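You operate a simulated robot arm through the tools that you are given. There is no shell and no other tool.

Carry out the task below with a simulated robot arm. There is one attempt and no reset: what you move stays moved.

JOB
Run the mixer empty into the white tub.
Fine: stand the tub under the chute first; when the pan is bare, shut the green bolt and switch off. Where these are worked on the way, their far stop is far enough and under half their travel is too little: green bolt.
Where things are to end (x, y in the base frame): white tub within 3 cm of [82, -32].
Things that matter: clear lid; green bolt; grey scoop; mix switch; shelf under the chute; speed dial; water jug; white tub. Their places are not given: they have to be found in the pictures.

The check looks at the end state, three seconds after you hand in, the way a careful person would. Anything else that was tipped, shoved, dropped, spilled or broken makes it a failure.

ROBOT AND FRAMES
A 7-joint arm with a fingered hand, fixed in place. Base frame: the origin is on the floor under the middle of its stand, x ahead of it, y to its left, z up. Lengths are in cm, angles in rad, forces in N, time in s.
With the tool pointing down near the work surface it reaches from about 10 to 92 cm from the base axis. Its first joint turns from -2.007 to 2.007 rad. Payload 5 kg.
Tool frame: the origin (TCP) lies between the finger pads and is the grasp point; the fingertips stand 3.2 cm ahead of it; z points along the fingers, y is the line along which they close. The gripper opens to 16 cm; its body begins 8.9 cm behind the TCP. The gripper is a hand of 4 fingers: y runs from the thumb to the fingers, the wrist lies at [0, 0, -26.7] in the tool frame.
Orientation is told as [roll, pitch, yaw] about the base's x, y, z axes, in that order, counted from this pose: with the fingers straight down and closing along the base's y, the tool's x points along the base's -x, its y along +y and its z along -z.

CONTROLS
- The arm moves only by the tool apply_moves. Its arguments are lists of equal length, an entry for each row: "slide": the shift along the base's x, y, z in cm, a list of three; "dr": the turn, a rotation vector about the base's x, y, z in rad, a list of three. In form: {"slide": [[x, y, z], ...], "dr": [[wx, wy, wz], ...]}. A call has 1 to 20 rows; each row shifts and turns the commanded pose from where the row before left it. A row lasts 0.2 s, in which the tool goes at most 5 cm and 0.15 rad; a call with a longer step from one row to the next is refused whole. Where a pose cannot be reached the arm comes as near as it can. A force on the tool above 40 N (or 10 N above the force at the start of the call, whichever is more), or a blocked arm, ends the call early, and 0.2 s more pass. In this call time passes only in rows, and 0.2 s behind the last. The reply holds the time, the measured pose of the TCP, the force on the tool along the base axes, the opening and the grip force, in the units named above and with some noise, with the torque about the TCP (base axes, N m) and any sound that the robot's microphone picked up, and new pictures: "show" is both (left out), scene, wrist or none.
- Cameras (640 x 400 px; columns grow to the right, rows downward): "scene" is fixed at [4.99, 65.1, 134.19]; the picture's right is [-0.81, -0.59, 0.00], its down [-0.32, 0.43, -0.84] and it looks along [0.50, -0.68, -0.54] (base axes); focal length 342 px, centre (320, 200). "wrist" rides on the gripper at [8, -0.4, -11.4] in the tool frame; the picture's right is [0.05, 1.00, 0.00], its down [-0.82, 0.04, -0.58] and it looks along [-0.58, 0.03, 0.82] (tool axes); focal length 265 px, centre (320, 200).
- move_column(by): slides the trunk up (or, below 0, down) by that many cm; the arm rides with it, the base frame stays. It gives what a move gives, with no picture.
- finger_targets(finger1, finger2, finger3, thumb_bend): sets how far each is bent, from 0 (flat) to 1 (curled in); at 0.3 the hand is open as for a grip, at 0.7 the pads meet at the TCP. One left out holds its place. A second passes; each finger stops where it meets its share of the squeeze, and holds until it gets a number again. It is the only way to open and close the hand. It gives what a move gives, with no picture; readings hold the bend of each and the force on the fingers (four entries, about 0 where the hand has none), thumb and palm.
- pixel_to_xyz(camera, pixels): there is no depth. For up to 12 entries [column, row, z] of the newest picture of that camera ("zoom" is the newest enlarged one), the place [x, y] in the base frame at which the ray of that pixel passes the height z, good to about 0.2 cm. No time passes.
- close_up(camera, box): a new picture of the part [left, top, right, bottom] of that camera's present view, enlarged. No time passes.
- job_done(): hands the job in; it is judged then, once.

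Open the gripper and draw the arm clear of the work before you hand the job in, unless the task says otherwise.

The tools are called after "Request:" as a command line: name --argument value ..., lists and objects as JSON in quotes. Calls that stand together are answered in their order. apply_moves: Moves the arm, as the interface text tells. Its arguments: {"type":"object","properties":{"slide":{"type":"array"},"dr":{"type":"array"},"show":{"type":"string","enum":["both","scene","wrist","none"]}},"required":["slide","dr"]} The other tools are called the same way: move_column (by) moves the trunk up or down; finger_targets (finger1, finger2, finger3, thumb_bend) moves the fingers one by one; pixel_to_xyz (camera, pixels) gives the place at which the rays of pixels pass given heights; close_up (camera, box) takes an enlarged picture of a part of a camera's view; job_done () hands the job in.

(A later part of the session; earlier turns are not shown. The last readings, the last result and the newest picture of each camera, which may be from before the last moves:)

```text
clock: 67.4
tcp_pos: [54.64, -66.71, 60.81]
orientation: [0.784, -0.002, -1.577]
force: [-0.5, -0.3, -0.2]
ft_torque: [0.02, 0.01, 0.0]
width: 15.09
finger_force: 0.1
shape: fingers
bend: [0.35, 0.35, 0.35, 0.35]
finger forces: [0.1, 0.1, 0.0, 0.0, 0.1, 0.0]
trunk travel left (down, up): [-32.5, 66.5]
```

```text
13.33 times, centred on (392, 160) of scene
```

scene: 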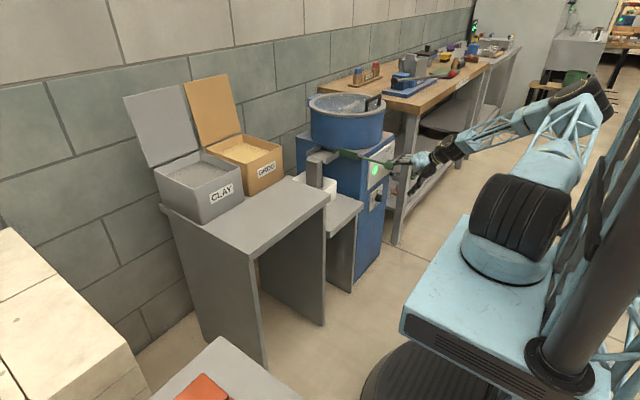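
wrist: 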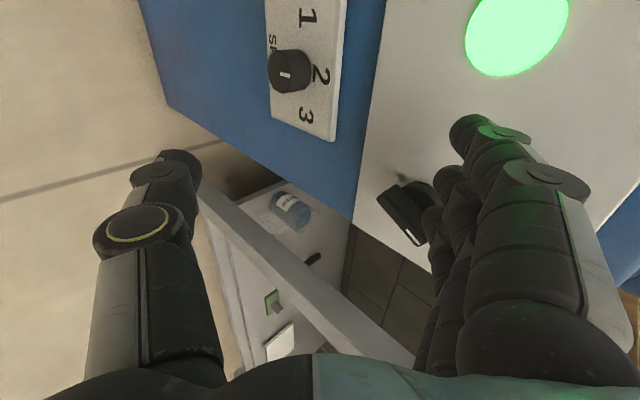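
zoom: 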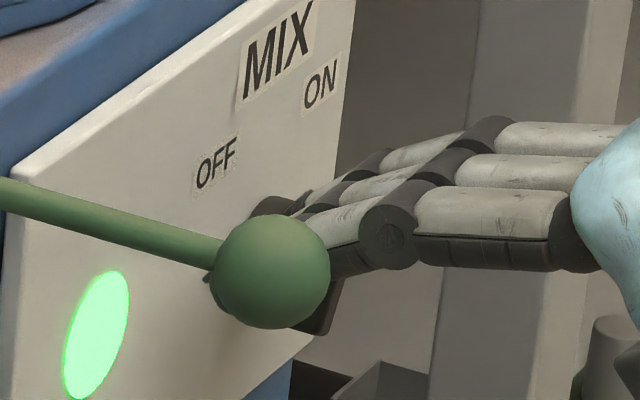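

The green lamp lit and material is running down the chute into the tub. I draw the finger off and look at the chute, tub and pan.

Request:
apply_moves --slide '[[0, 0.5, 0], [-1.5, 0.5, 0], [-3, 0, 0], [-2, 0, 0]]' --dr '[[0, 0, 0], [0, 0, 0], [0, 0, 0], [0, 0, 0]]' --show "both"

Request:
close_up --camera "scene" --box '[290, 130, 390, 210]'

Request:
close_up --camera "scene" --box '[300, 85, 396, 145]'

```text
clock: 68.4
tcp_pos: [48.52, -65.76, 60.52]
orientation: [0.779, 0.0, -1.574]
force: [-1.0, 0.1, 0.3]
ft_torque: [-0.02, 0.0, 0.0]
width: 15.05
finger_force: 0.0
shape: fingers
bend: [0.35, 0.35, 0.35, 0.35]
finger forces: [0.1, 0.0, 0.1, 0.1, 0.0, 0.1]
trunk travel left (down, up): [-32.5, 66.5]
```

scene: 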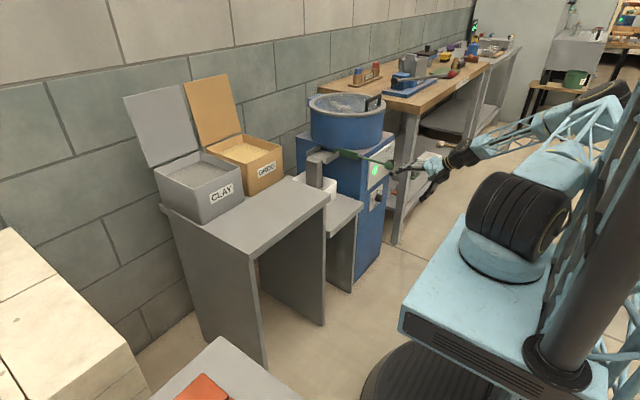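
wrist: 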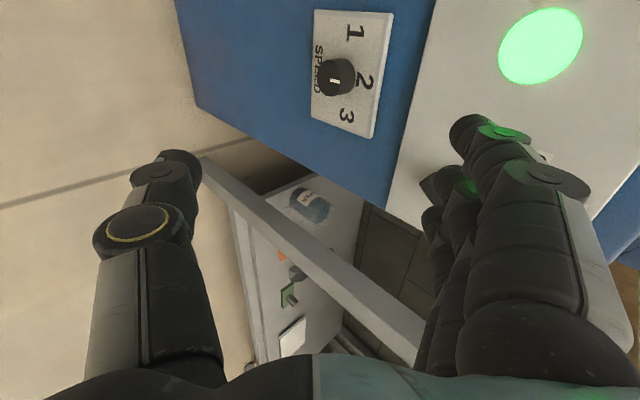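

```text
5.00 times, centred on (340, 170) of scene
```

zoom: 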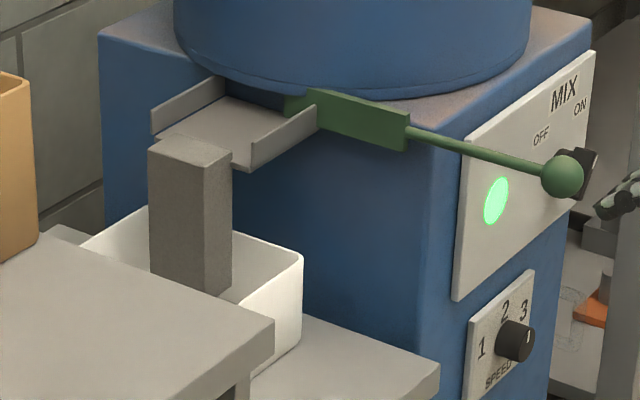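

```text
6.67 times, centred on (348, 115) of scene
```

zoom: 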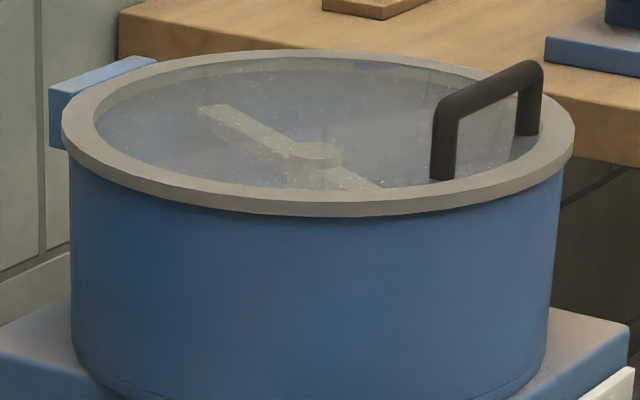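

The stream drops cleanly inside the tub and the blade is turning. I raise the hand and turn it back to vertical to look down into the pan through the clear lid.

Request:
apply_moves --slide '[[0, 0, 2], [0, 0, 3], [0, 0, 3], [0, 0, 3], [0, 0, 3], [0, 0, 3], [0, 0, 3], [0, 0, 3], [0, 0, 3], [0, 0, 3], [0, 0, 3], [0, 1, 2], [0, 2, 2], [0, 2, 2], [0, 2, 2], [0, 2, 2], [0, 2, 2]]' --dr '[[-0.101, 0, 0.101], [-0.101, 0, 0.101], [-0.101, 0, 0.101], [-0.101, 0, 0.101], [-0.101, 0, 0.101], [-0.101, 0, 0.101], [-0.101, 0, 0.101], [-0.101, 0, 0.101], [-0.101, 0, 0.101], [-0.101, 0, 0.101], [-0.101, 0, 0.101], [0, 0.13, 0], [0, 0.13, 0], [0, 0.13, 0], [0, 0.13, 0], [0, 0.13, 0], [0, 0.13, 0]]' --show "both"

Request:
close_up --camera "scene" --box '[290, 80, 410, 210]'

```text
clock: 72.0
tcp_pos: [47.99, -54.71, 104.94]
orientation: [-0.002, -0.009, -0.002]
force: [-0.8, -0.6, 0.5]
ft_torque: [0.01, -0.02, 0.03]
width: 15.09
finger_force: 0.0
shape: fingers
bend: [0.35, 0.35, 0.35, 0.35]
finger forces: [0.0, 0.0, 0.1, 0.0, 0.0, 0.1]
trunk travel left (down, up): [-32.5, 66.5]
```

scene: 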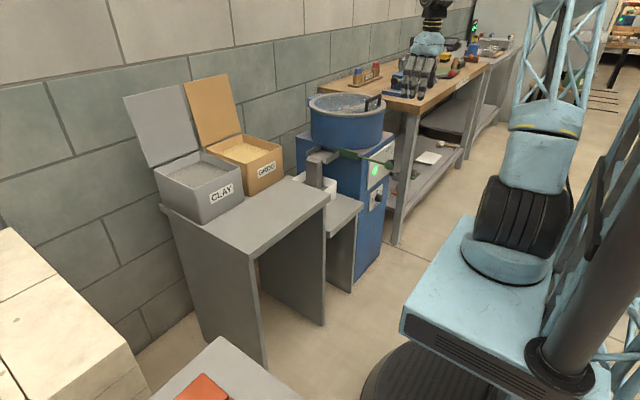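
wrist: 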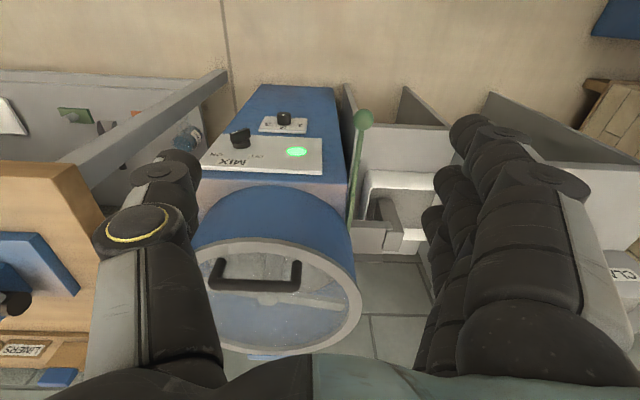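

```text
3.08 times, centred on (350, 145) of scene
```

zoom: 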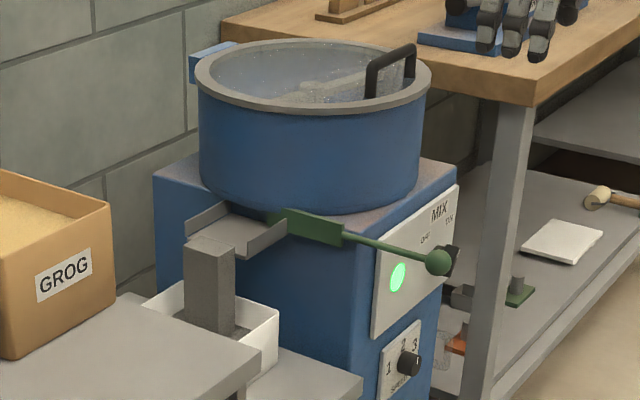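

Both the pan lid and stream are visible. I zoom into the pan through the lid from the wrist camera.

Request:
close_up --camera "wrist" --box '[190, 220, 370, 360]'

Request:
close_up --camera "wrist" --box '[340, 150, 460, 270]'

```text
2.86 times, centred on (280, 290) of wrist
```

zoom: 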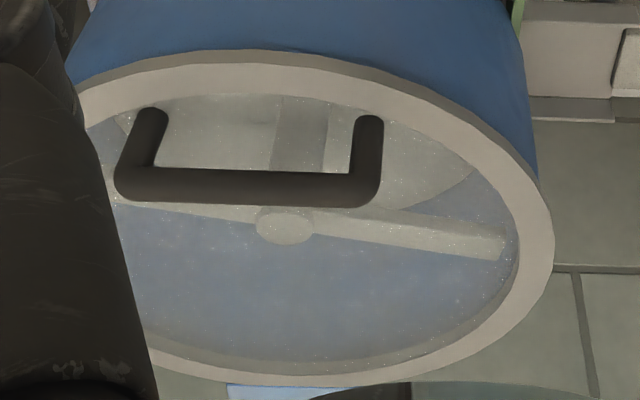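

```text
3.33 times, centred on (400, 210) of wrist
```

zoom: 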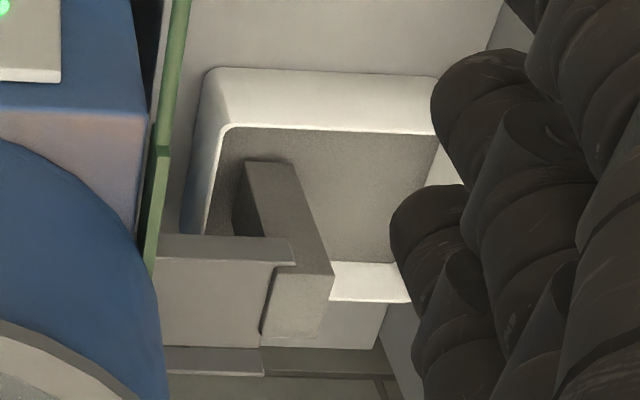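

Grey material is still in the pan and streaming. I shift for a clearer view of the pan while it runs.

Request:
apply_moves --slide '[[1, -2, 1], [1, -2, 1], [1, -2, 1], [1, -2, 1], [0, 0, 0], [0, 0, 0], [0, 0, 0], [0, 0, 0], [0, 0, 0], [0, 0, 0]]' --dr '[[0, 0, 0], [0, 0, 0], [0, 0, 0], [0, 0, 0], [0, 0, 0], [0, 0, 0], [0, 0, 0], [0, 0, 0], [0, 0, 0], [0, 0, 0]]' --show "wrist"

Request:
close_up --camera "wrist" --box '[220, 200, 420, 360]'

Request:
close_up --camera "scene" --box '[290, 80, 410, 210]'

```text
clock: 74.2
tcp_pos: [52.03, -62.77, 108.83]
orientation: [-0.002, -0.009, 0.001]
force: [-1.1, 0.4, 0.0]
ft_torque: [-0.01, -0.02, -0.02]
width: 15.1
finger_force: 0.1
shape: fingers
bend: [0.35, 0.35, 0.35, 0.35]
finger forces: [0.1, 0.0, 0.0, 0.0, 0.0, 0.0]
trunk travel left (down, up): [-32.5, 66.5]
```

wrist: 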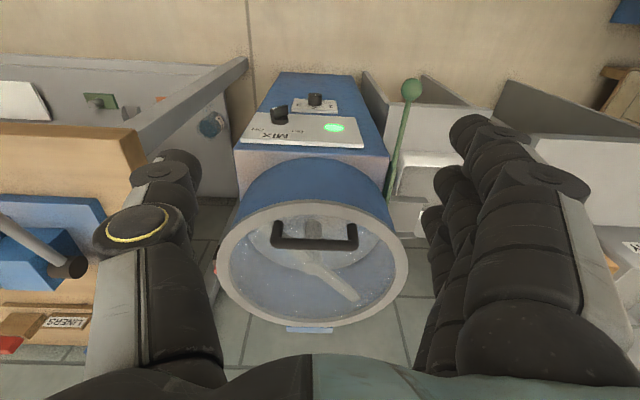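

```text
2.50 times, centred on (320, 280) of wrist
```

zoom: 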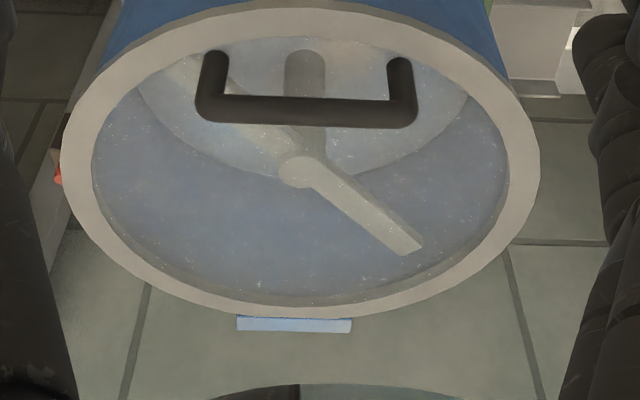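

```text
3.08 times, centred on (350, 145) of scene
```

zoom: 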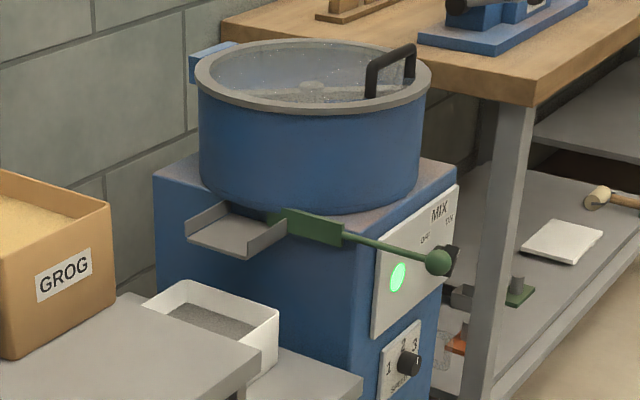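

The stream has ended and the tub holds the grey mix. I zoom into the pan floor to judge whether it is bare.

Request:
close_up --camera "wrist" --box '[255, 205, 385, 285]'

Request:
apply_moves --slide '[[1.5, 0, 1], [1.5, 0, 1], [0, 0, 0], [0, 0, 0], [0, 0, 0], [0, 0, 0], [0, 0, 0], [0, 0, 0], [0, 0, 0], [0, 0, 0], [0, 0, 0], [0, 0, 0], [0, 0, 0], [0, 0, 0], [0, 0, 0]]' --dr '[[0, 0, 0], [0, 0, 0], [0, 0, 0], [0, 0, 0], [0, 0, 0], [0, 0, 0], [0, 0, 0], [0, 0, 0], [0, 0, 0], [0, 0, 0], [0, 0, 0], [0, 0, 0], [0, 0, 0], [0, 0, 0], [0, 0, 0]]' --show "both"

Request:
close_up --camera "wrist" --box '[240, 190, 400, 310]'

Request:
close_up --camera "scene" --box '[290, 130, 390, 210]'

```text
4.92 times, centred on (320, 245) of wrist
```

zoom: 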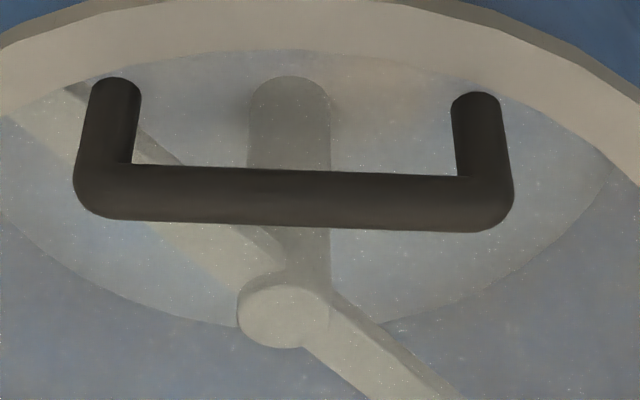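

```text
clock: 77.4
tcp_pos: [55.01, -62.73, 110.93]
orientation: [-0.003, -0.012, -0.002]
force: [0.4, 0.2, 0.1]
ft_torque: [-0.01, -0.01, -0.04]
width: 15.07
finger_force: 0.0
shape: fingers
bend: [0.35, 0.35, 0.35, 0.35]
finger forces: [0.0, 0.1, 0.0, 0.1, 0.0, 0.0]
trunk travel left (down, up): [-32.5, 66.5]
```

scene: 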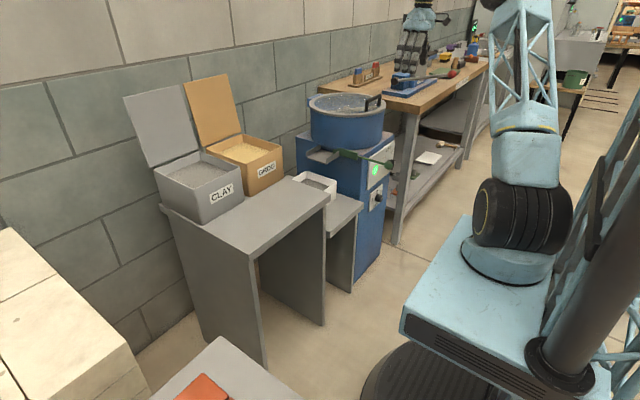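
wrist: 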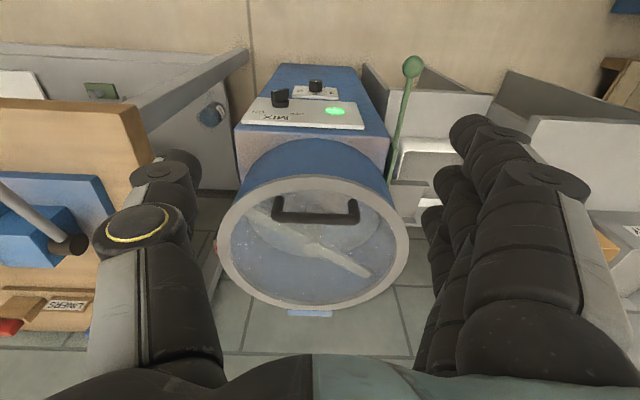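

```text
3.33 times, centred on (320, 250) of wrist
```

zoom: 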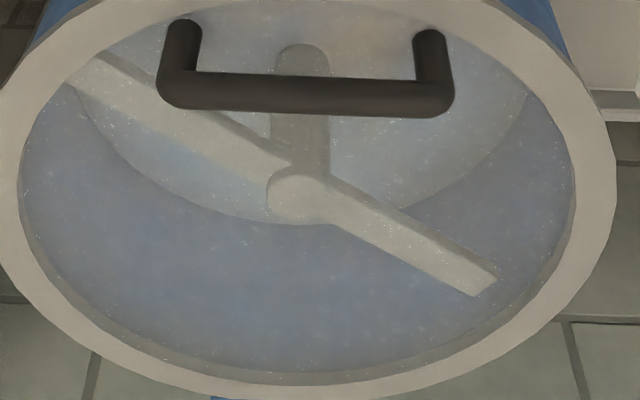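

```text
5.00 times, centred on (340, 170) of scene
```

zoom: 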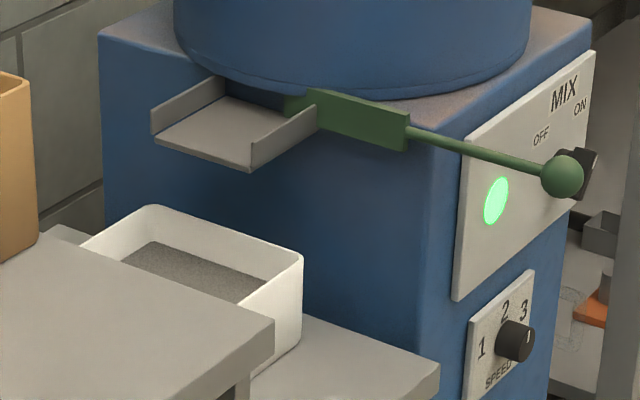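

No flow for several seconds and the pan floor shows smooth blue, bare. I now go back over the ball (54.2,-48,74) to shut the bolt.

Request:
apply_moves --slide '[[-0.3, 3, 0], [-0.3, 3, -1], [-0.3, 3, -3], [0, 3, -3], [0, 2.8, -3], [0, 0, -4], [0, 0, -4], [0, 0, -4], [0, 0, -3]]' --dr '[[0, 0.003, 0], [0, 0.003, 0], [0, 0.003, 0], [0, 0.003, 0], [0, 0, 0], [0, 0, 0], [0, 0, 0], [0, 0, 0], [0, 0, 0]]' --show "both"

Request:
close_up --camera "scene" --box '[340, 100, 440, 180]'

```text
clock: 79.4
tcp_pos: [54.13, -47.98, 85.93]
orientation: [-0.001, -0.001, 0.001]
force: [-0.3, 0.6, 0.2]
ft_torque: [-0.02, -0.03, 0.04]
width: 15.1
finger_force: 0.0
shape: fingers
bend: [0.35, 0.35, 0.35, 0.35]
finger forces: [0.1, 0.1, 0.0, 0.1, 0.1, 0.0]
trunk travel left (down, up): [-32.5, 66.5]
```

scene: 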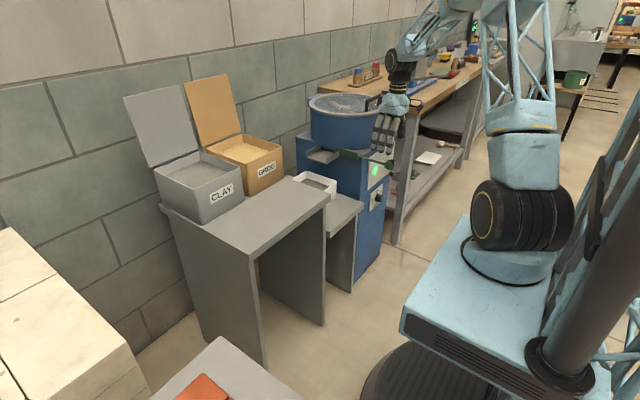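
wrist: 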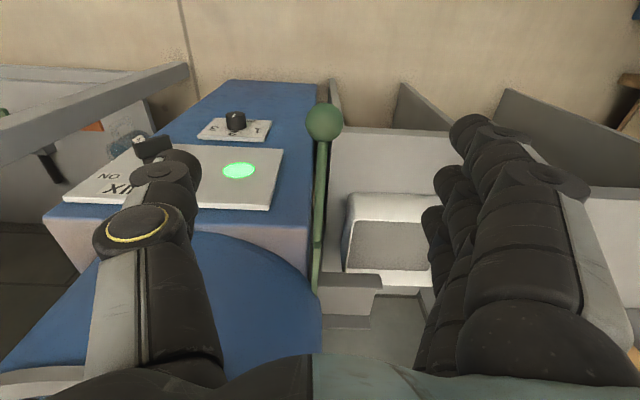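

```text
5.00 times, centred on (390, 140) of scene
```

zoom: 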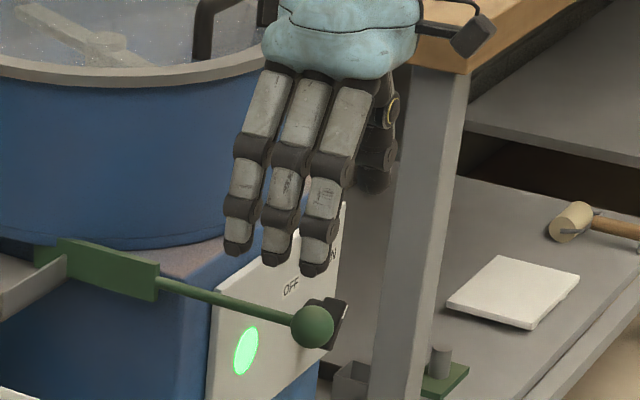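

The ball lies between thumb and fingers again. I lower around it and close.

Request:
apply_moves --slide '[[0, 0, -2.5], [0, 0, -2.5], [0, 0, -2.5], [0, 0, -2.4]]' --dr '[[0, 0, 0], [0, 0, 0], [0, 0, 0], [0, 0, 0]]' --show "wrist"

Request:
finger_targets --finger1 0.7 --finger2 0.7 --finger3 0.7 --thumb_bend 0.7

Request:
close_up --camera "wrist" --box '[200, 80, 440, 300]'

```text
clock: 80.4
tcp_pos: [54.2, -47.84, 76.05]
orientation: [-0.001, 0.0, -0.001]
force: [0.3, 0.2, -0.3]
ft_torque: [-0.05, 0.0, 0.01]
width: 15.12
finger_force: 0.0
shape: fingers
bend: [0.35, 0.35, 0.35, 0.35]
finger forces: [0.0, 0.0, 0.0, 0.1, 0.1, 0.0]
trunk travel left (down, up): [-32.5, 66.5]
```

wrist: 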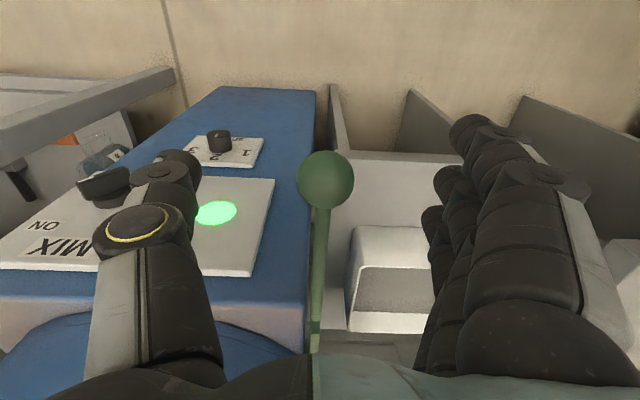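

```text
clock: 81.4
tcp_pos: [54.16, -47.81, 75.82]
orientation: [0.001, 0.003, -0.001]
force: [0.3, 1.2, -8.3]
ft_torque: [0.05, 0.0, 0.06]
width: 3.1
finger_force: 11.0
shape: fingers
bend: [0.7, 0.62, 0.67, 0.66]
finger forces: [0.1, 8.8, 3.0, 0.0, 10.3, 0.1]
trunk travel left (down, up): [-32.5, 66.5]
```

```text
1.82 times, centred on (320, 190) of wrist
```

zoom: 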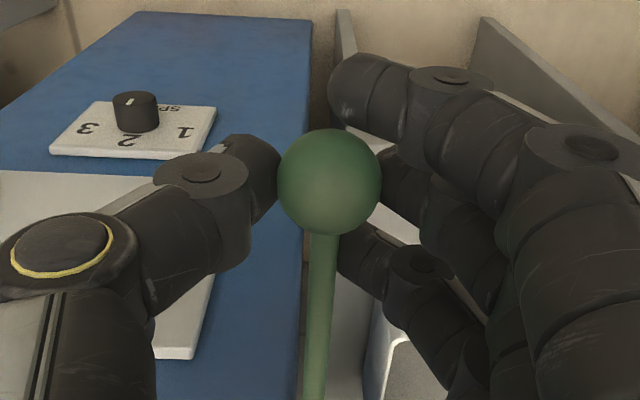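

The ball is held (width 3.1). I push +x to slide the bolt shut, 7.2 cm first.

Request:
apply_moves --slide '[[0.6, 0, 0], [0.6, 0, 0], [0.6, 0, 0], [0.6, 0, 0], [0.6, 0, 0], [0.6, 0, 0], [0.6, 0, 0], [0.6, 0, 0], [0.6, 0, 0], [0.6, 0, 0], [0.6, 0, 0], [0.6, 0, 0]]' --dr '[[0, 0, 0], [0, 0, 0], [0, 0, 0], [0, 0, 0], [0, 0, 0], [0, 0, 0], [0, 0, 0], [0, 0, 0], [0, 0, 0], [0, 0, 0], [0, 0, 0], [0, 0, 0]]' --show "both"

Request:
close_up --camera "scene" --box '[300, 110, 420, 185]'

```text
clock: 84.0
tcp_pos: [61.42, -47.98, 75.95]
orientation: [-0.001, 0.002, 0.001]
force: [-0.7, 3.3, -8.7]
ft_torque: [0.05, 0.03, 0.08]
width: 3.1
finger_force: 10.8
shape: fingers
bend: [0.7, 0.62, 0.67, 0.67]
finger forces: [0.0, 9.2, 3.4, 0.0, 9.8, 0.1]
trunk travel left (down, up): [-32.5, 66.5]
```

scene: 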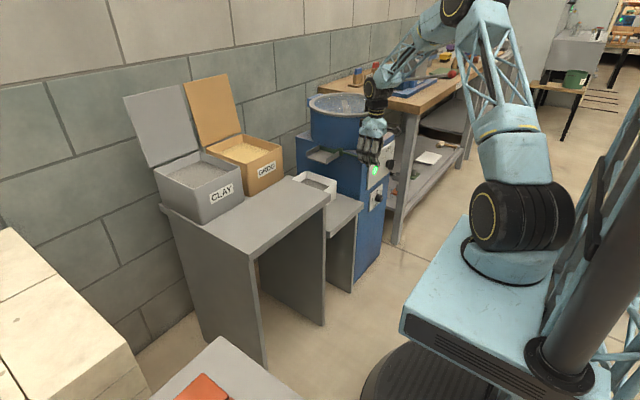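
wrist: 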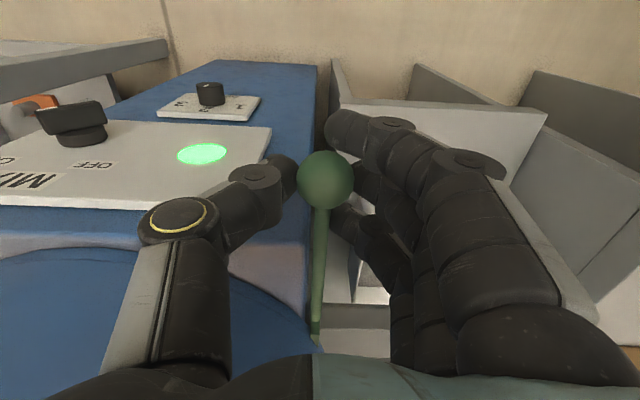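

```text
5.33 times, centred on (360, 148) of scene
```

zoom: 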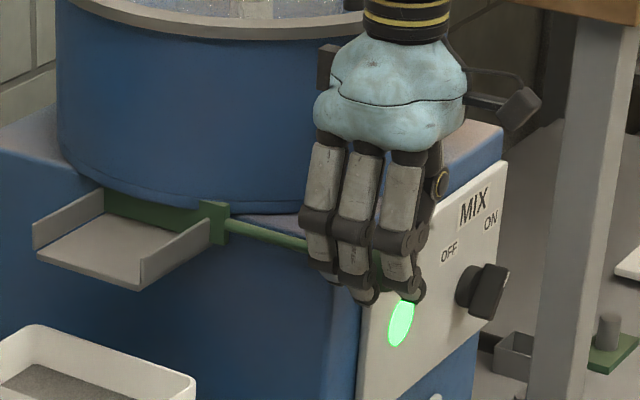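

The plate is nearly home; I continue in small steps to the closed stop.

Request:
apply_moves --slide '[[0.3, 0, 0], [0.3, 0, 0], [0.3, 0, 0], [0.3, 0, 0], [0.3, 0, 0], [0.3, 0, 0]]' --dr '[[0, 0, 0], [0, 0, 0], [0, 0, 0], [0, 0, 0], [0, 0, 0], [0, 0, 0]]' --show "both"

Request:
close_up --camera "scene" --box '[300, 110, 420, 185]'

```text
clock: 85.4
tcp_pos: [62.83, -48.0, 76.07]
orientation: [-0.001, 0.006, -0.001]
force: [-38.9, 4.1, -3.9]
ft_torque: [0.07, 0.87, 0.37]
width: 3.03
finger_force: 21.8
shape: fingers
bend: [0.7, 0.62, 0.67, 0.68]
finger forces: [28.1, 6.4, 3.4, 0.0, 6.8, 0.0]
trunk travel left (down, up): [-32.5, 66.5]
```

scene: 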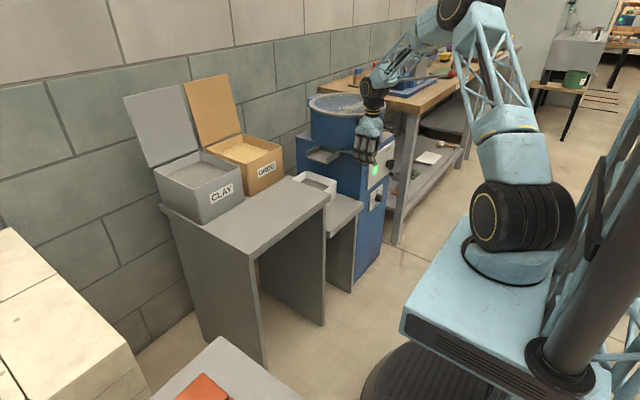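
wrist: 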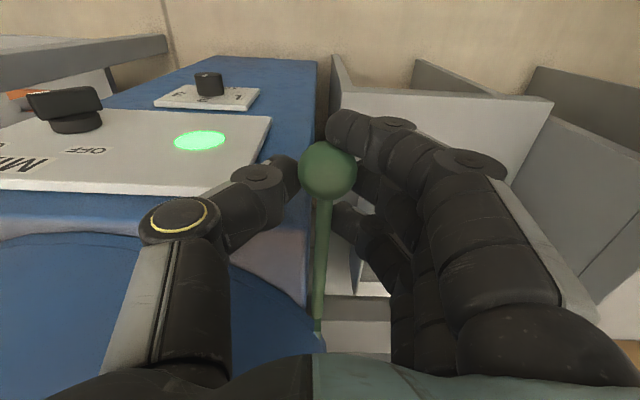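

```text
5.33 times, centred on (360, 148) of scene
```

zoom: 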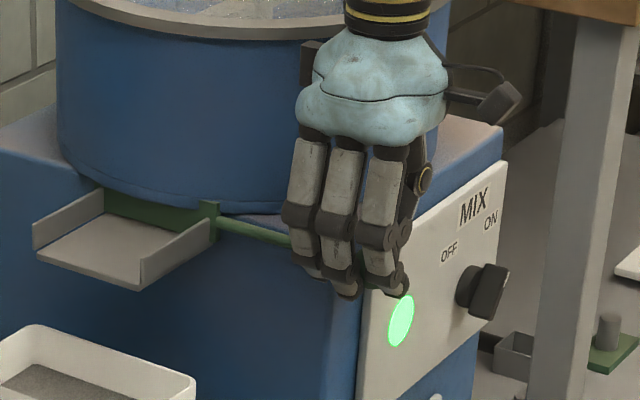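

The bolt is against its shut stop (-38.9 N, plate back where it started). I open the hand and rise off the ball.

Request:
finger_targets --finger1 0.35 --finger2 0.35 --finger3 0.35 --thumb_bend 0.35

Request:
apply_moves --slide '[[0, 0, 2], [0, 0, 3], [0, 0, 4]]' --dr '[[0, 0, 0], [0, 0, 0], [0, 0, 0]]' --show "both"

Request:
close_up --camera "scene" --box '[296, 110, 416, 185]'

```text
clock: 86.1
tcp_pos: [63.48, -47.53, 75.87]
orientation: [-0.002, 0.005, 0.005]
force: [0.7, 1.1, -1.4]
ft_torque: [-0.06, 0.04, 0.01]
width: 15.05
finger_force: 0.1
shape: fingers
bend: [0.35, 0.35, 0.35, 0.35]
finger forces: [0.0, 0.0, 0.0, 0.0, 0.0, 0.0]
trunk travel left (down, up): [-32.5, 66.5]
stopped: the force on the tool passed its limit at 50 N (the readings are from after the stop); the commanded pose is now the measured one
```

```text
clock: 86.9
tcp_pos: [62.97, -47.93, 84.9]
orientation: [-0.004, 0.006, 0.002]
force: [0.2, 0.2, -0.6]
ft_torque: [-0.04, 0.02, 0.01]
width: 15.05
finger_force: 0.0
shape: fingers
bend: [0.35, 0.35, 0.35, 0.35]
finger forces: [0.0, 0.1, 0.1, 0.1, 0.0, 0.0]
trunk travel left (down, up): [-32.5, 66.5]
```

scene: 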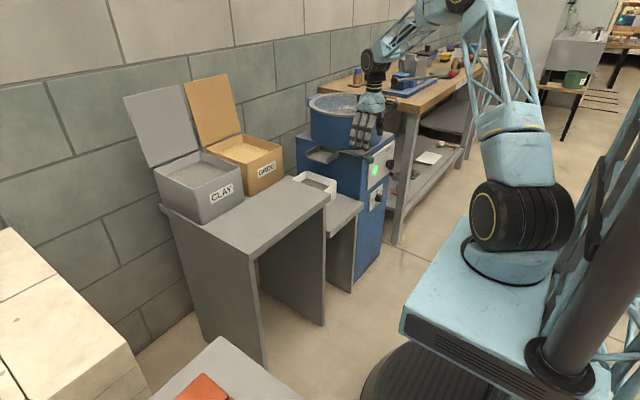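
wrist: 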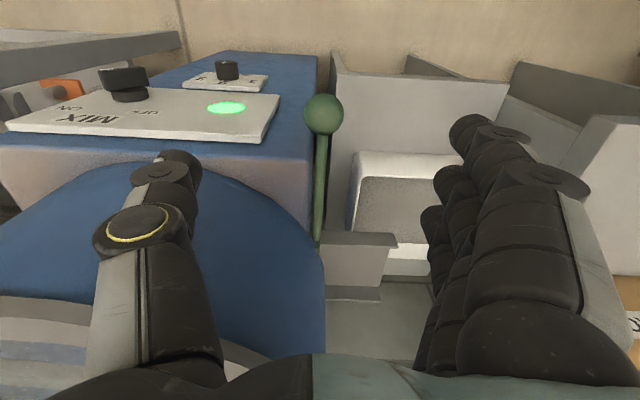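

```text
5.33 times, centred on (356, 148) of scene
```

zoom: 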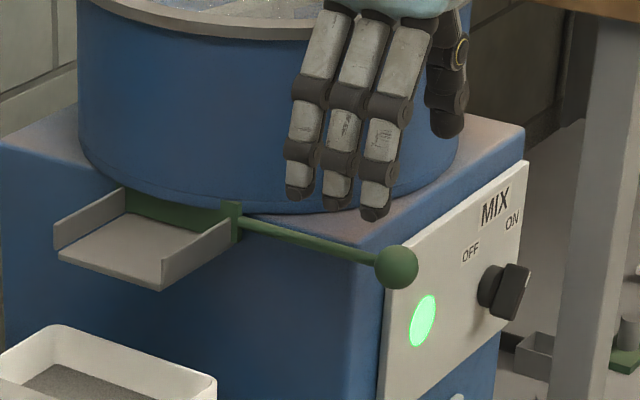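

The bolt is shut (ball back at scene pixel (370,161)), lamp still on. To switch off I push the bar's lower tail toward -y with the same finger-row pose, so I go back to that pose on the +y side of the switch.

Request:
apply_moves --slide '[[-3, 0, 1], [-3, -3, 0], [-3, -3, 0], [-2, -3, 0], [-1.5, -3, 0], [0, -4, 0], [0, 0, -1], [0, 0, -1], [0, 0, -1], [0, 0, -1], [0, 0, -1], [0, 0, -1], [0, 0, -1], [0, 0, -1], [0, 0, -1], [0, 0, -1], [0, 0, -1]]' --dr '[[0, -0.131, 0], [0, -0.131, 0], [0, -0.131, 0], [0, -0.131, 0], [0, -0.131, 0], [0, -0.131, 0], [0.101, 0, -0.101], [0.101, 0, -0.101], [0.101, 0, -0.101], [0.101, 0, -0.101], [0.101, 0, -0.101], [0.101, 0, -0.101], [0.101, 0, -0.101], [0.101, 0, -0.101], [0.101, 0, -0.101], [0.101, 0, -0.101], [0.101, 0, -0.101]]' --show "both"

Request:
close_up --camera "wrist" --box '[220, 40, 460, 240]'

```text
clock: 90.5
tcp_pos: [50.69, -63.81, 74.91]
orientation: [0.782, 0.006, -1.57]
force: [0.1, 1.4, -0.1]
ft_torque: [0.0, -0.05, -0.01]
width: 15.11
finger_force: 0.1
shape: fingers
bend: [0.35, 0.35, 0.35, 0.35]
finger forces: [0.1, 0.0, 0.1, 0.1, 0.1, 0.1]
trunk travel left (down, up): [-32.5, 66.5]
```

scene: 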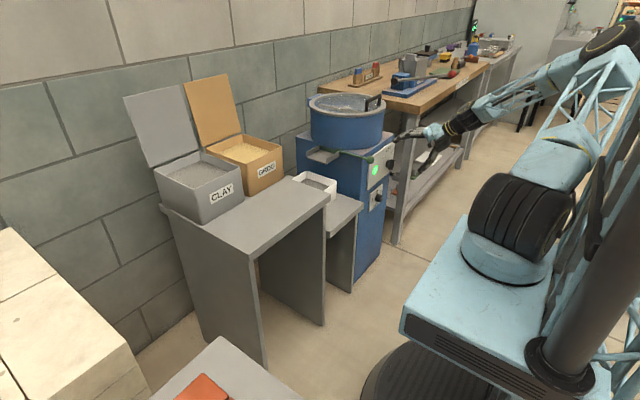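
wrist: 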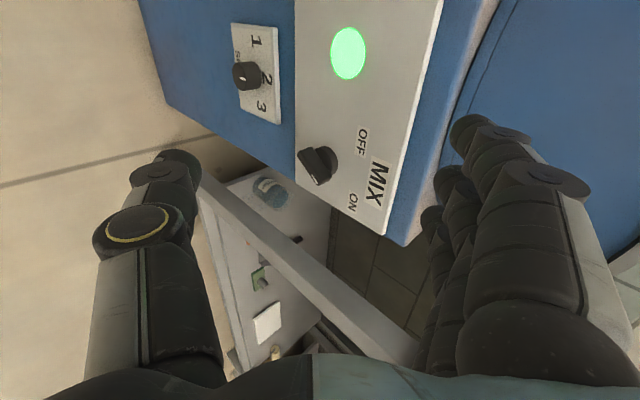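

```text
2.00 times, centred on (340, 140) of wrist
```

zoom: 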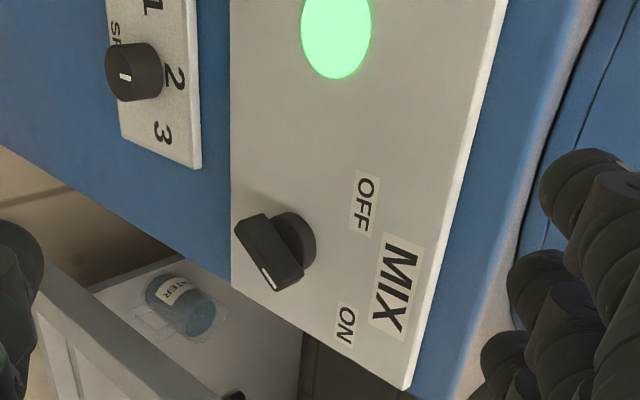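

The bar now points to ON (mark toward -y/up), with its tail at about (y -69.7, z 61.2). I lower the fingertips to that height, still off the panel.

Request:
apply_moves --slide '[[0, 0, -3.4], [0, 0, -3.4], [0, 0, -3.4], [0, 0, -3.4], [0, 0, -3.4], [1.2, 0, 0], [1.2, 0, 0], [1, 0, 0], [0.5, 0, 0]]' --dr '[[0, 0, 0], [0, 0, 0], [0, 0, 0], [0, 0, 0], [0, 0, 0], [0, 0, 0], [0, 0, 0], [0, 0, 0], [0, 0, 0]]' --show "both"

Request:
close_up --camera "wrist" --box '[340, 120, 540, 280]'

Request:
close_up --camera "scene" --box '[368, 145, 418, 185]'

```text
clock: 92.5
tcp_pos: [54.45, -63.78, 57.87]
orientation: [0.783, 0.004, -1.569]
force: [0.0, 0.1, -0.4]
ft_torque: [-0.03, 0.01, 0.04]
width: 15.09
finger_force: 0.1
shape: fingers
bend: [0.35, 0.35, 0.35, 0.35]
finger forces: [0.0, 0.0, 0.0, 0.1, 0.0, 0.0]
trunk travel left (down, up): [-32.5, 66.5]
```

scene: 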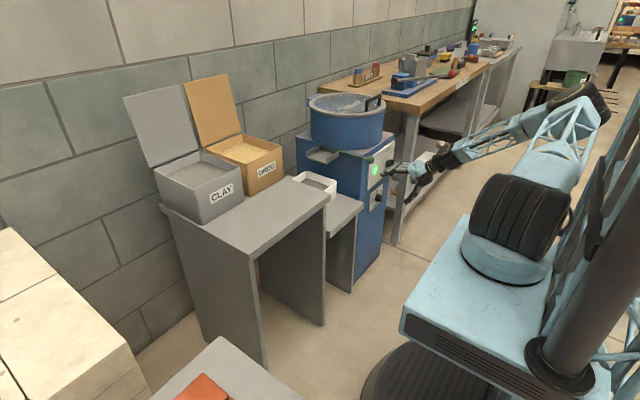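
wrist: 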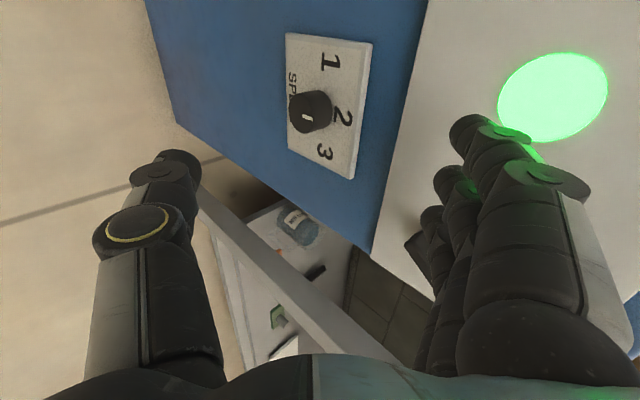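

```text
2.50 times, centred on (440, 200) of wrist
```

zoom: 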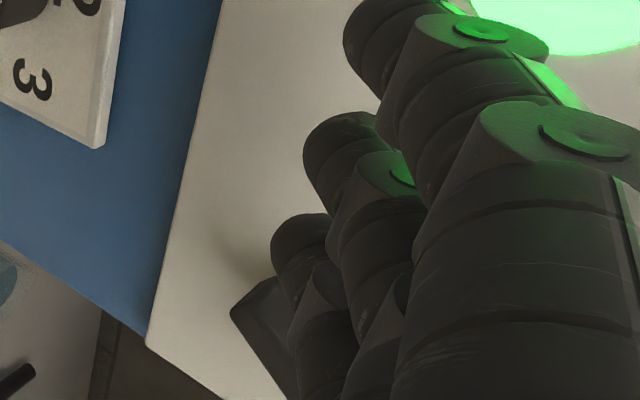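

```text
10.00 times, centred on (393, 165) of scene
```

zoom: 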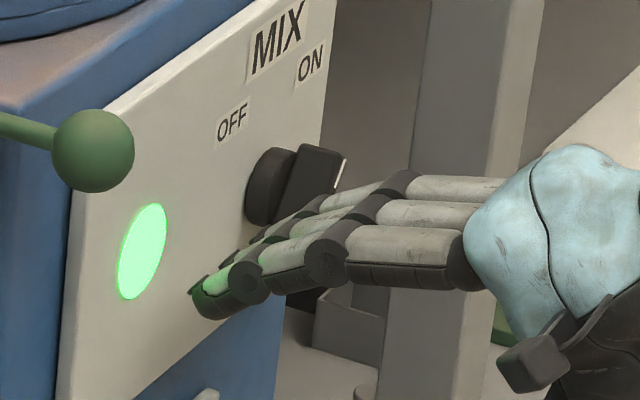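

The fingertips are at the bar's tail height beside it. I push toward -y in small steps and watch the lamp.

Request:
apply_moves --slide '[[0, -0.5, 0], [0, -0.5, 0], [0, -0.5, 0], [0, -0.5, 0], [0, -0.5, 0], [0, -0.5, 0]]' --dr '[[0, 0, 0], [0, 0, 0], [0, 0, 0], [0, 0, 0], [0, 0, 0], [0, 0, 0]]' --show "both"

Request:
close_up --camera "wrist" --box '[340, 120, 540, 280]'

Request:
close_up --camera "scene" --box '[368, 145, 418, 185]'

```text
clock: 93.9
tcp_pos: [54.46, -66.73, 57.9]
orientation: [0.785, 0.003, -1.57]
force: [-1.0, 6.4, -5.0]
ft_torque: [-0.15, 0.2, 0.44]
width: 15.08
finger_force: 3.8
shape: fingers
bend: [0.35, 0.35, 0.38, 0.35]
finger forces: [0.0, 0.0, 7.6, 0.0, 0.0, 0.0]
trunk travel left (down, up): [-32.5, 66.5]
```

scene: 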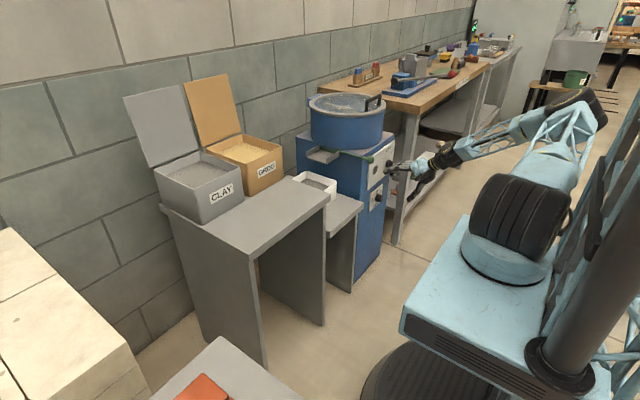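
wrist: 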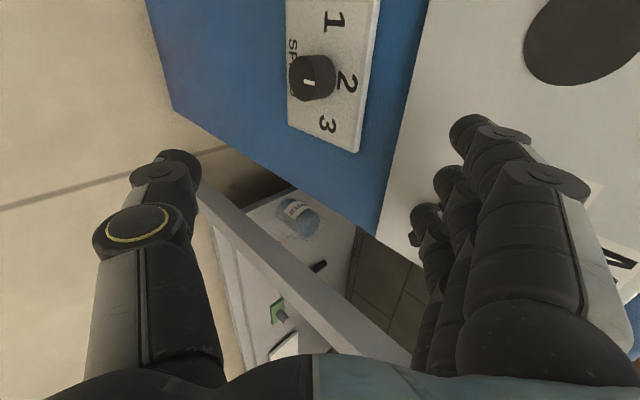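

```text
2.50 times, centred on (440, 200) of wrist
```

zoom: 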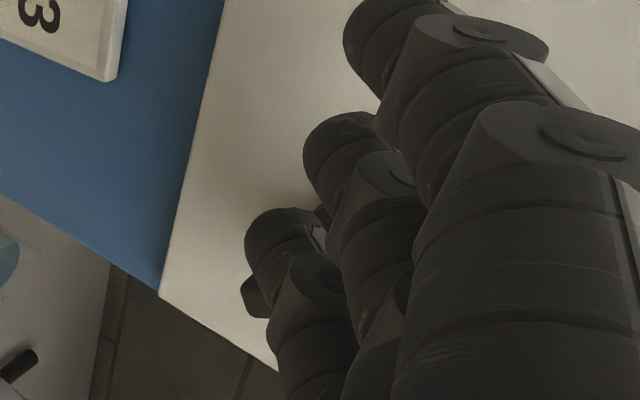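

```text
10.00 times, centred on (393, 165) of scene
```

zoom: 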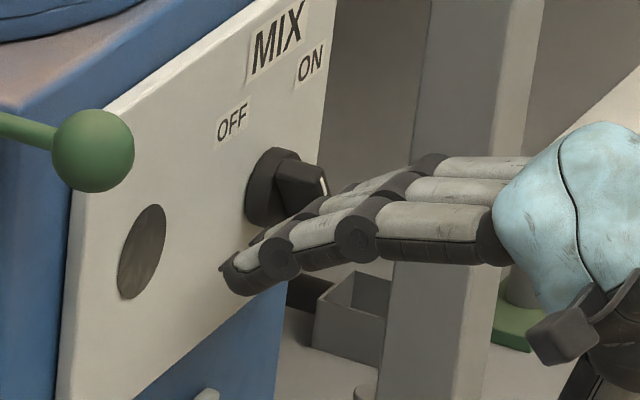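

The lamp is out, so the mixer is off; the finger feels light contact. I back away and check the pointer's position.

Request:
apply_moves --slide '[[0, 0.5, 0], [0, 1, 0], [-2, 0.5, 0], [-3, 0, 0], [0, 0, 4], [0, 0, 4], [0, 0, 4], [0, 0, 3]]' --dr '[[0, 0, 0], [0, 0, 0], [0, 0, 0], [0, 0, 0], [0, 0, 0], [0, 0, 0], [0, 0, 0], [0, 0, 0]]' --show "both"

Request:
close_up --camera "wrist" --box '[220, 40, 460, 240]'

Request:
close_up --camera "scene" --box '[372, 142, 404, 172]'

```text
clock: 95.7
tcp_pos: [49.73, -64.93, 72.4]
orientation: [0.778, 0.008, -1.567]
force: [-1.1, -0.7, -0.2]
ft_torque: [-0.02, -0.01, 0.02]
width: 15.09
finger_force: 0.2
shape: fingers
bend: [0.35, 0.35, 0.35, 0.35]
finger forces: [0.1, 0.0, 0.0, 0.0, 0.0, 0.0]
trunk travel left (down, up): [-32.5, 66.5]
```

scene: 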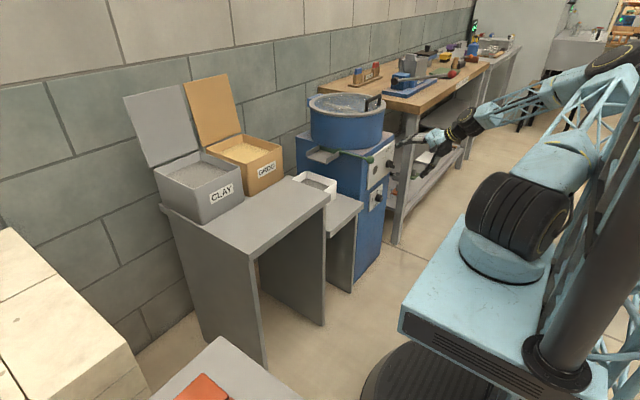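
wrist: 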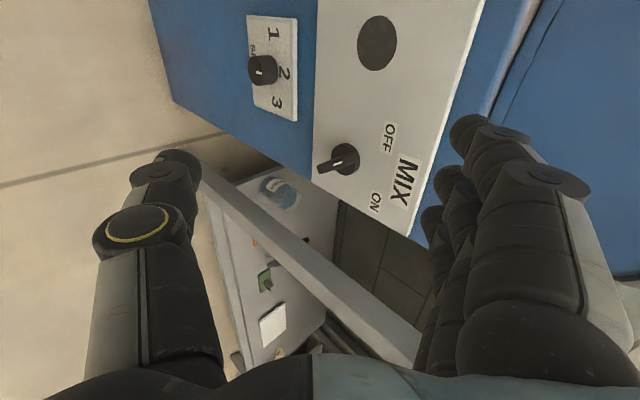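

```text
2.00 times, centred on (340, 140) of wrist
```

zoom: 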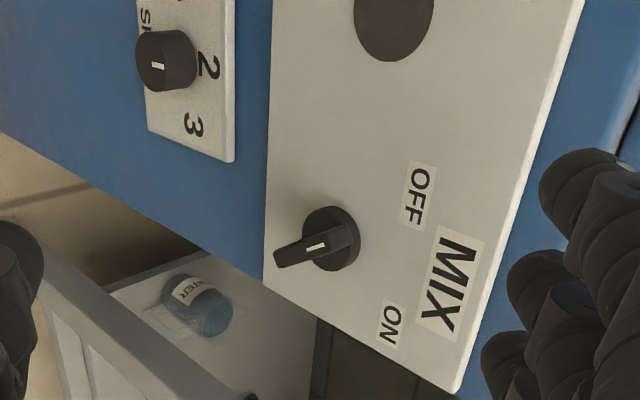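

```text
13.33 times, centred on (388, 157) of scene
```

zoom: 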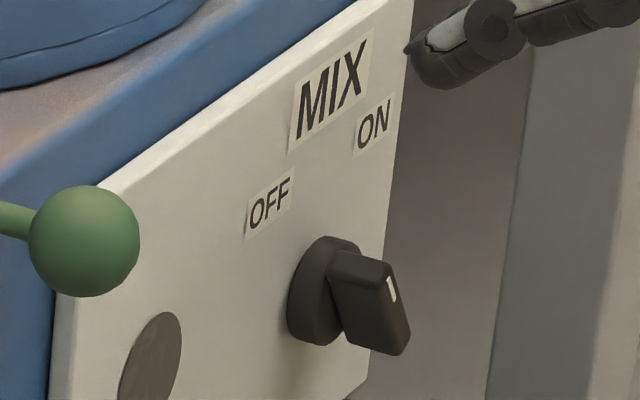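

The switch looks exactly as at the start (OFF) and the ball too. I now withdraw the arm up and away, turning the hand back to vertical.

Request:
apply_moves --slide '[[0, 0, 3], [0, 0, 3], [0, 0, 3], [0, 0, 3], [0, 0, 3], [0, 0, 3], [0, 0, 3], [0, 0, 3], [0, 0, 2], [0, 0, 2], [0, 0, 2], [0, 3, 0], [0, 3, 0], [0, 4, 0], [0, 4, 0], [0, 4, 0], [0, 4, 0], [0, 4, 0], [0, 4, 0], [0, 4, 0]]' --dr '[[-0.101, 0, 0.101], [-0.101, 0, 0.101], [-0.101, 0, 0.101], [-0.101, 0, 0.101], [-0.101, 0, 0.101], [-0.101, 0, 0.101], [-0.101, 0, 0.101], [-0.101, 0, 0.101], [-0.101, 0, 0.101], [-0.101, 0, 0.101], [-0.101, 0, 0.101], [0, 0.13, 0], [0, 0.13, 0], [0, 0.13, 0], [0, 0.13, 0], [0, 0.13, 0], [0, 0.13, 0], [0, 0, 0], [0, 0, 0], [0, 0, 0]]' --show "both"

Request:
finger_targets --finger1 0.3 --finger2 0.3 --finger3 0.3 --thumb_bend 0.3

Request:
close_up --camera "scene" --box '[290, 80, 410, 215]'

Request:
close_up --camera "scene" --box '[290, 130, 390, 210]'

```text
clock: 99.9
tcp_pos: [49.44, -30.83, 103.03]
orientation: [-0.001, -0.001, 0.001]
force: [0.3, 1.4, -0.3]
ft_torque: [0.02, -0.03, 0.0]
width: 15.11
finger_force: 0.0
shape: fingers
bend: [0.35, 0.35, 0.35, 0.35]
finger forces: [0.0, 0.0, 0.1, 0.0, 0.1, 0.0]
trunk travel left (down, up): [-32.5, 66.5]
```

scene: 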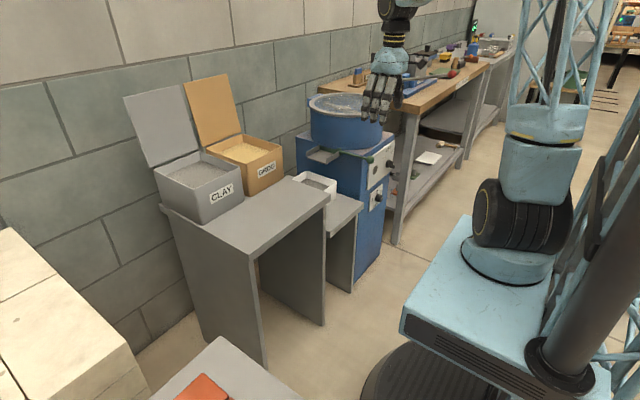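
wrist: 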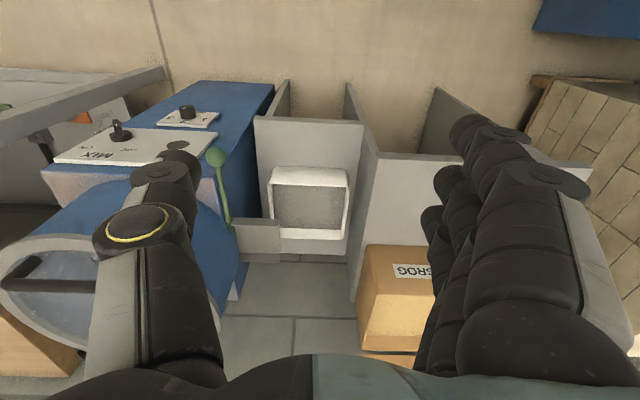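

```text
clock: 100.9
tcp_pos: [49.52, -30.9, 102.96]
orientation: [-0.001, -0.002, -0.001]
force: [-0.1, -0.4, -0.2]
ft_torque: [0.0, 0.02, 0.01]
width: 16.99
finger_force: 0.2
shape: fingers
bend: [0.3, 0.3, 0.3, 0.3]
finger forces: [0.0, 0.0, 0.1, 0.0, 0.1, 0.0]
trunk travel left (down, up): [-32.5, 66.5]
```

```text
2.96 times, centred on (350, 148) of scene
```

zoom: 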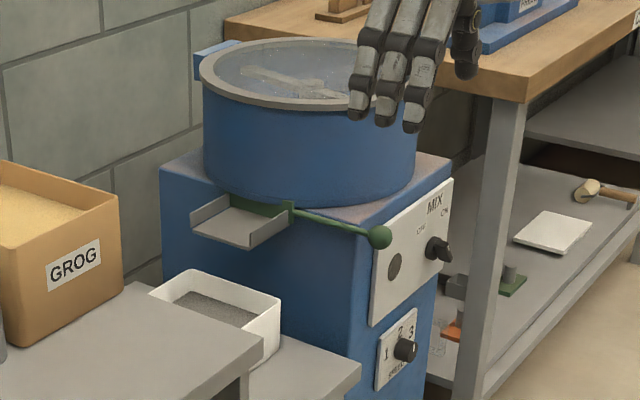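

```text
5.00 times, centred on (340, 170) of scene
```

zoom: 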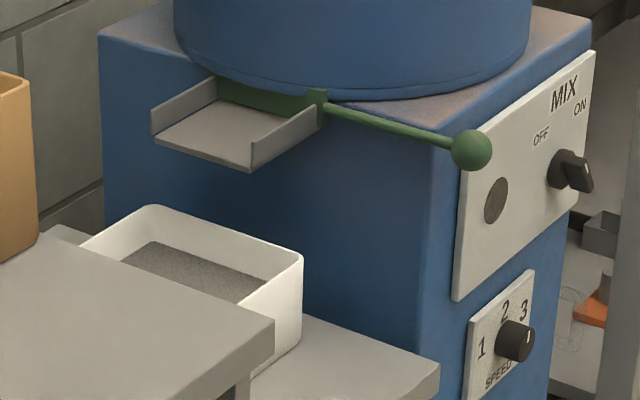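

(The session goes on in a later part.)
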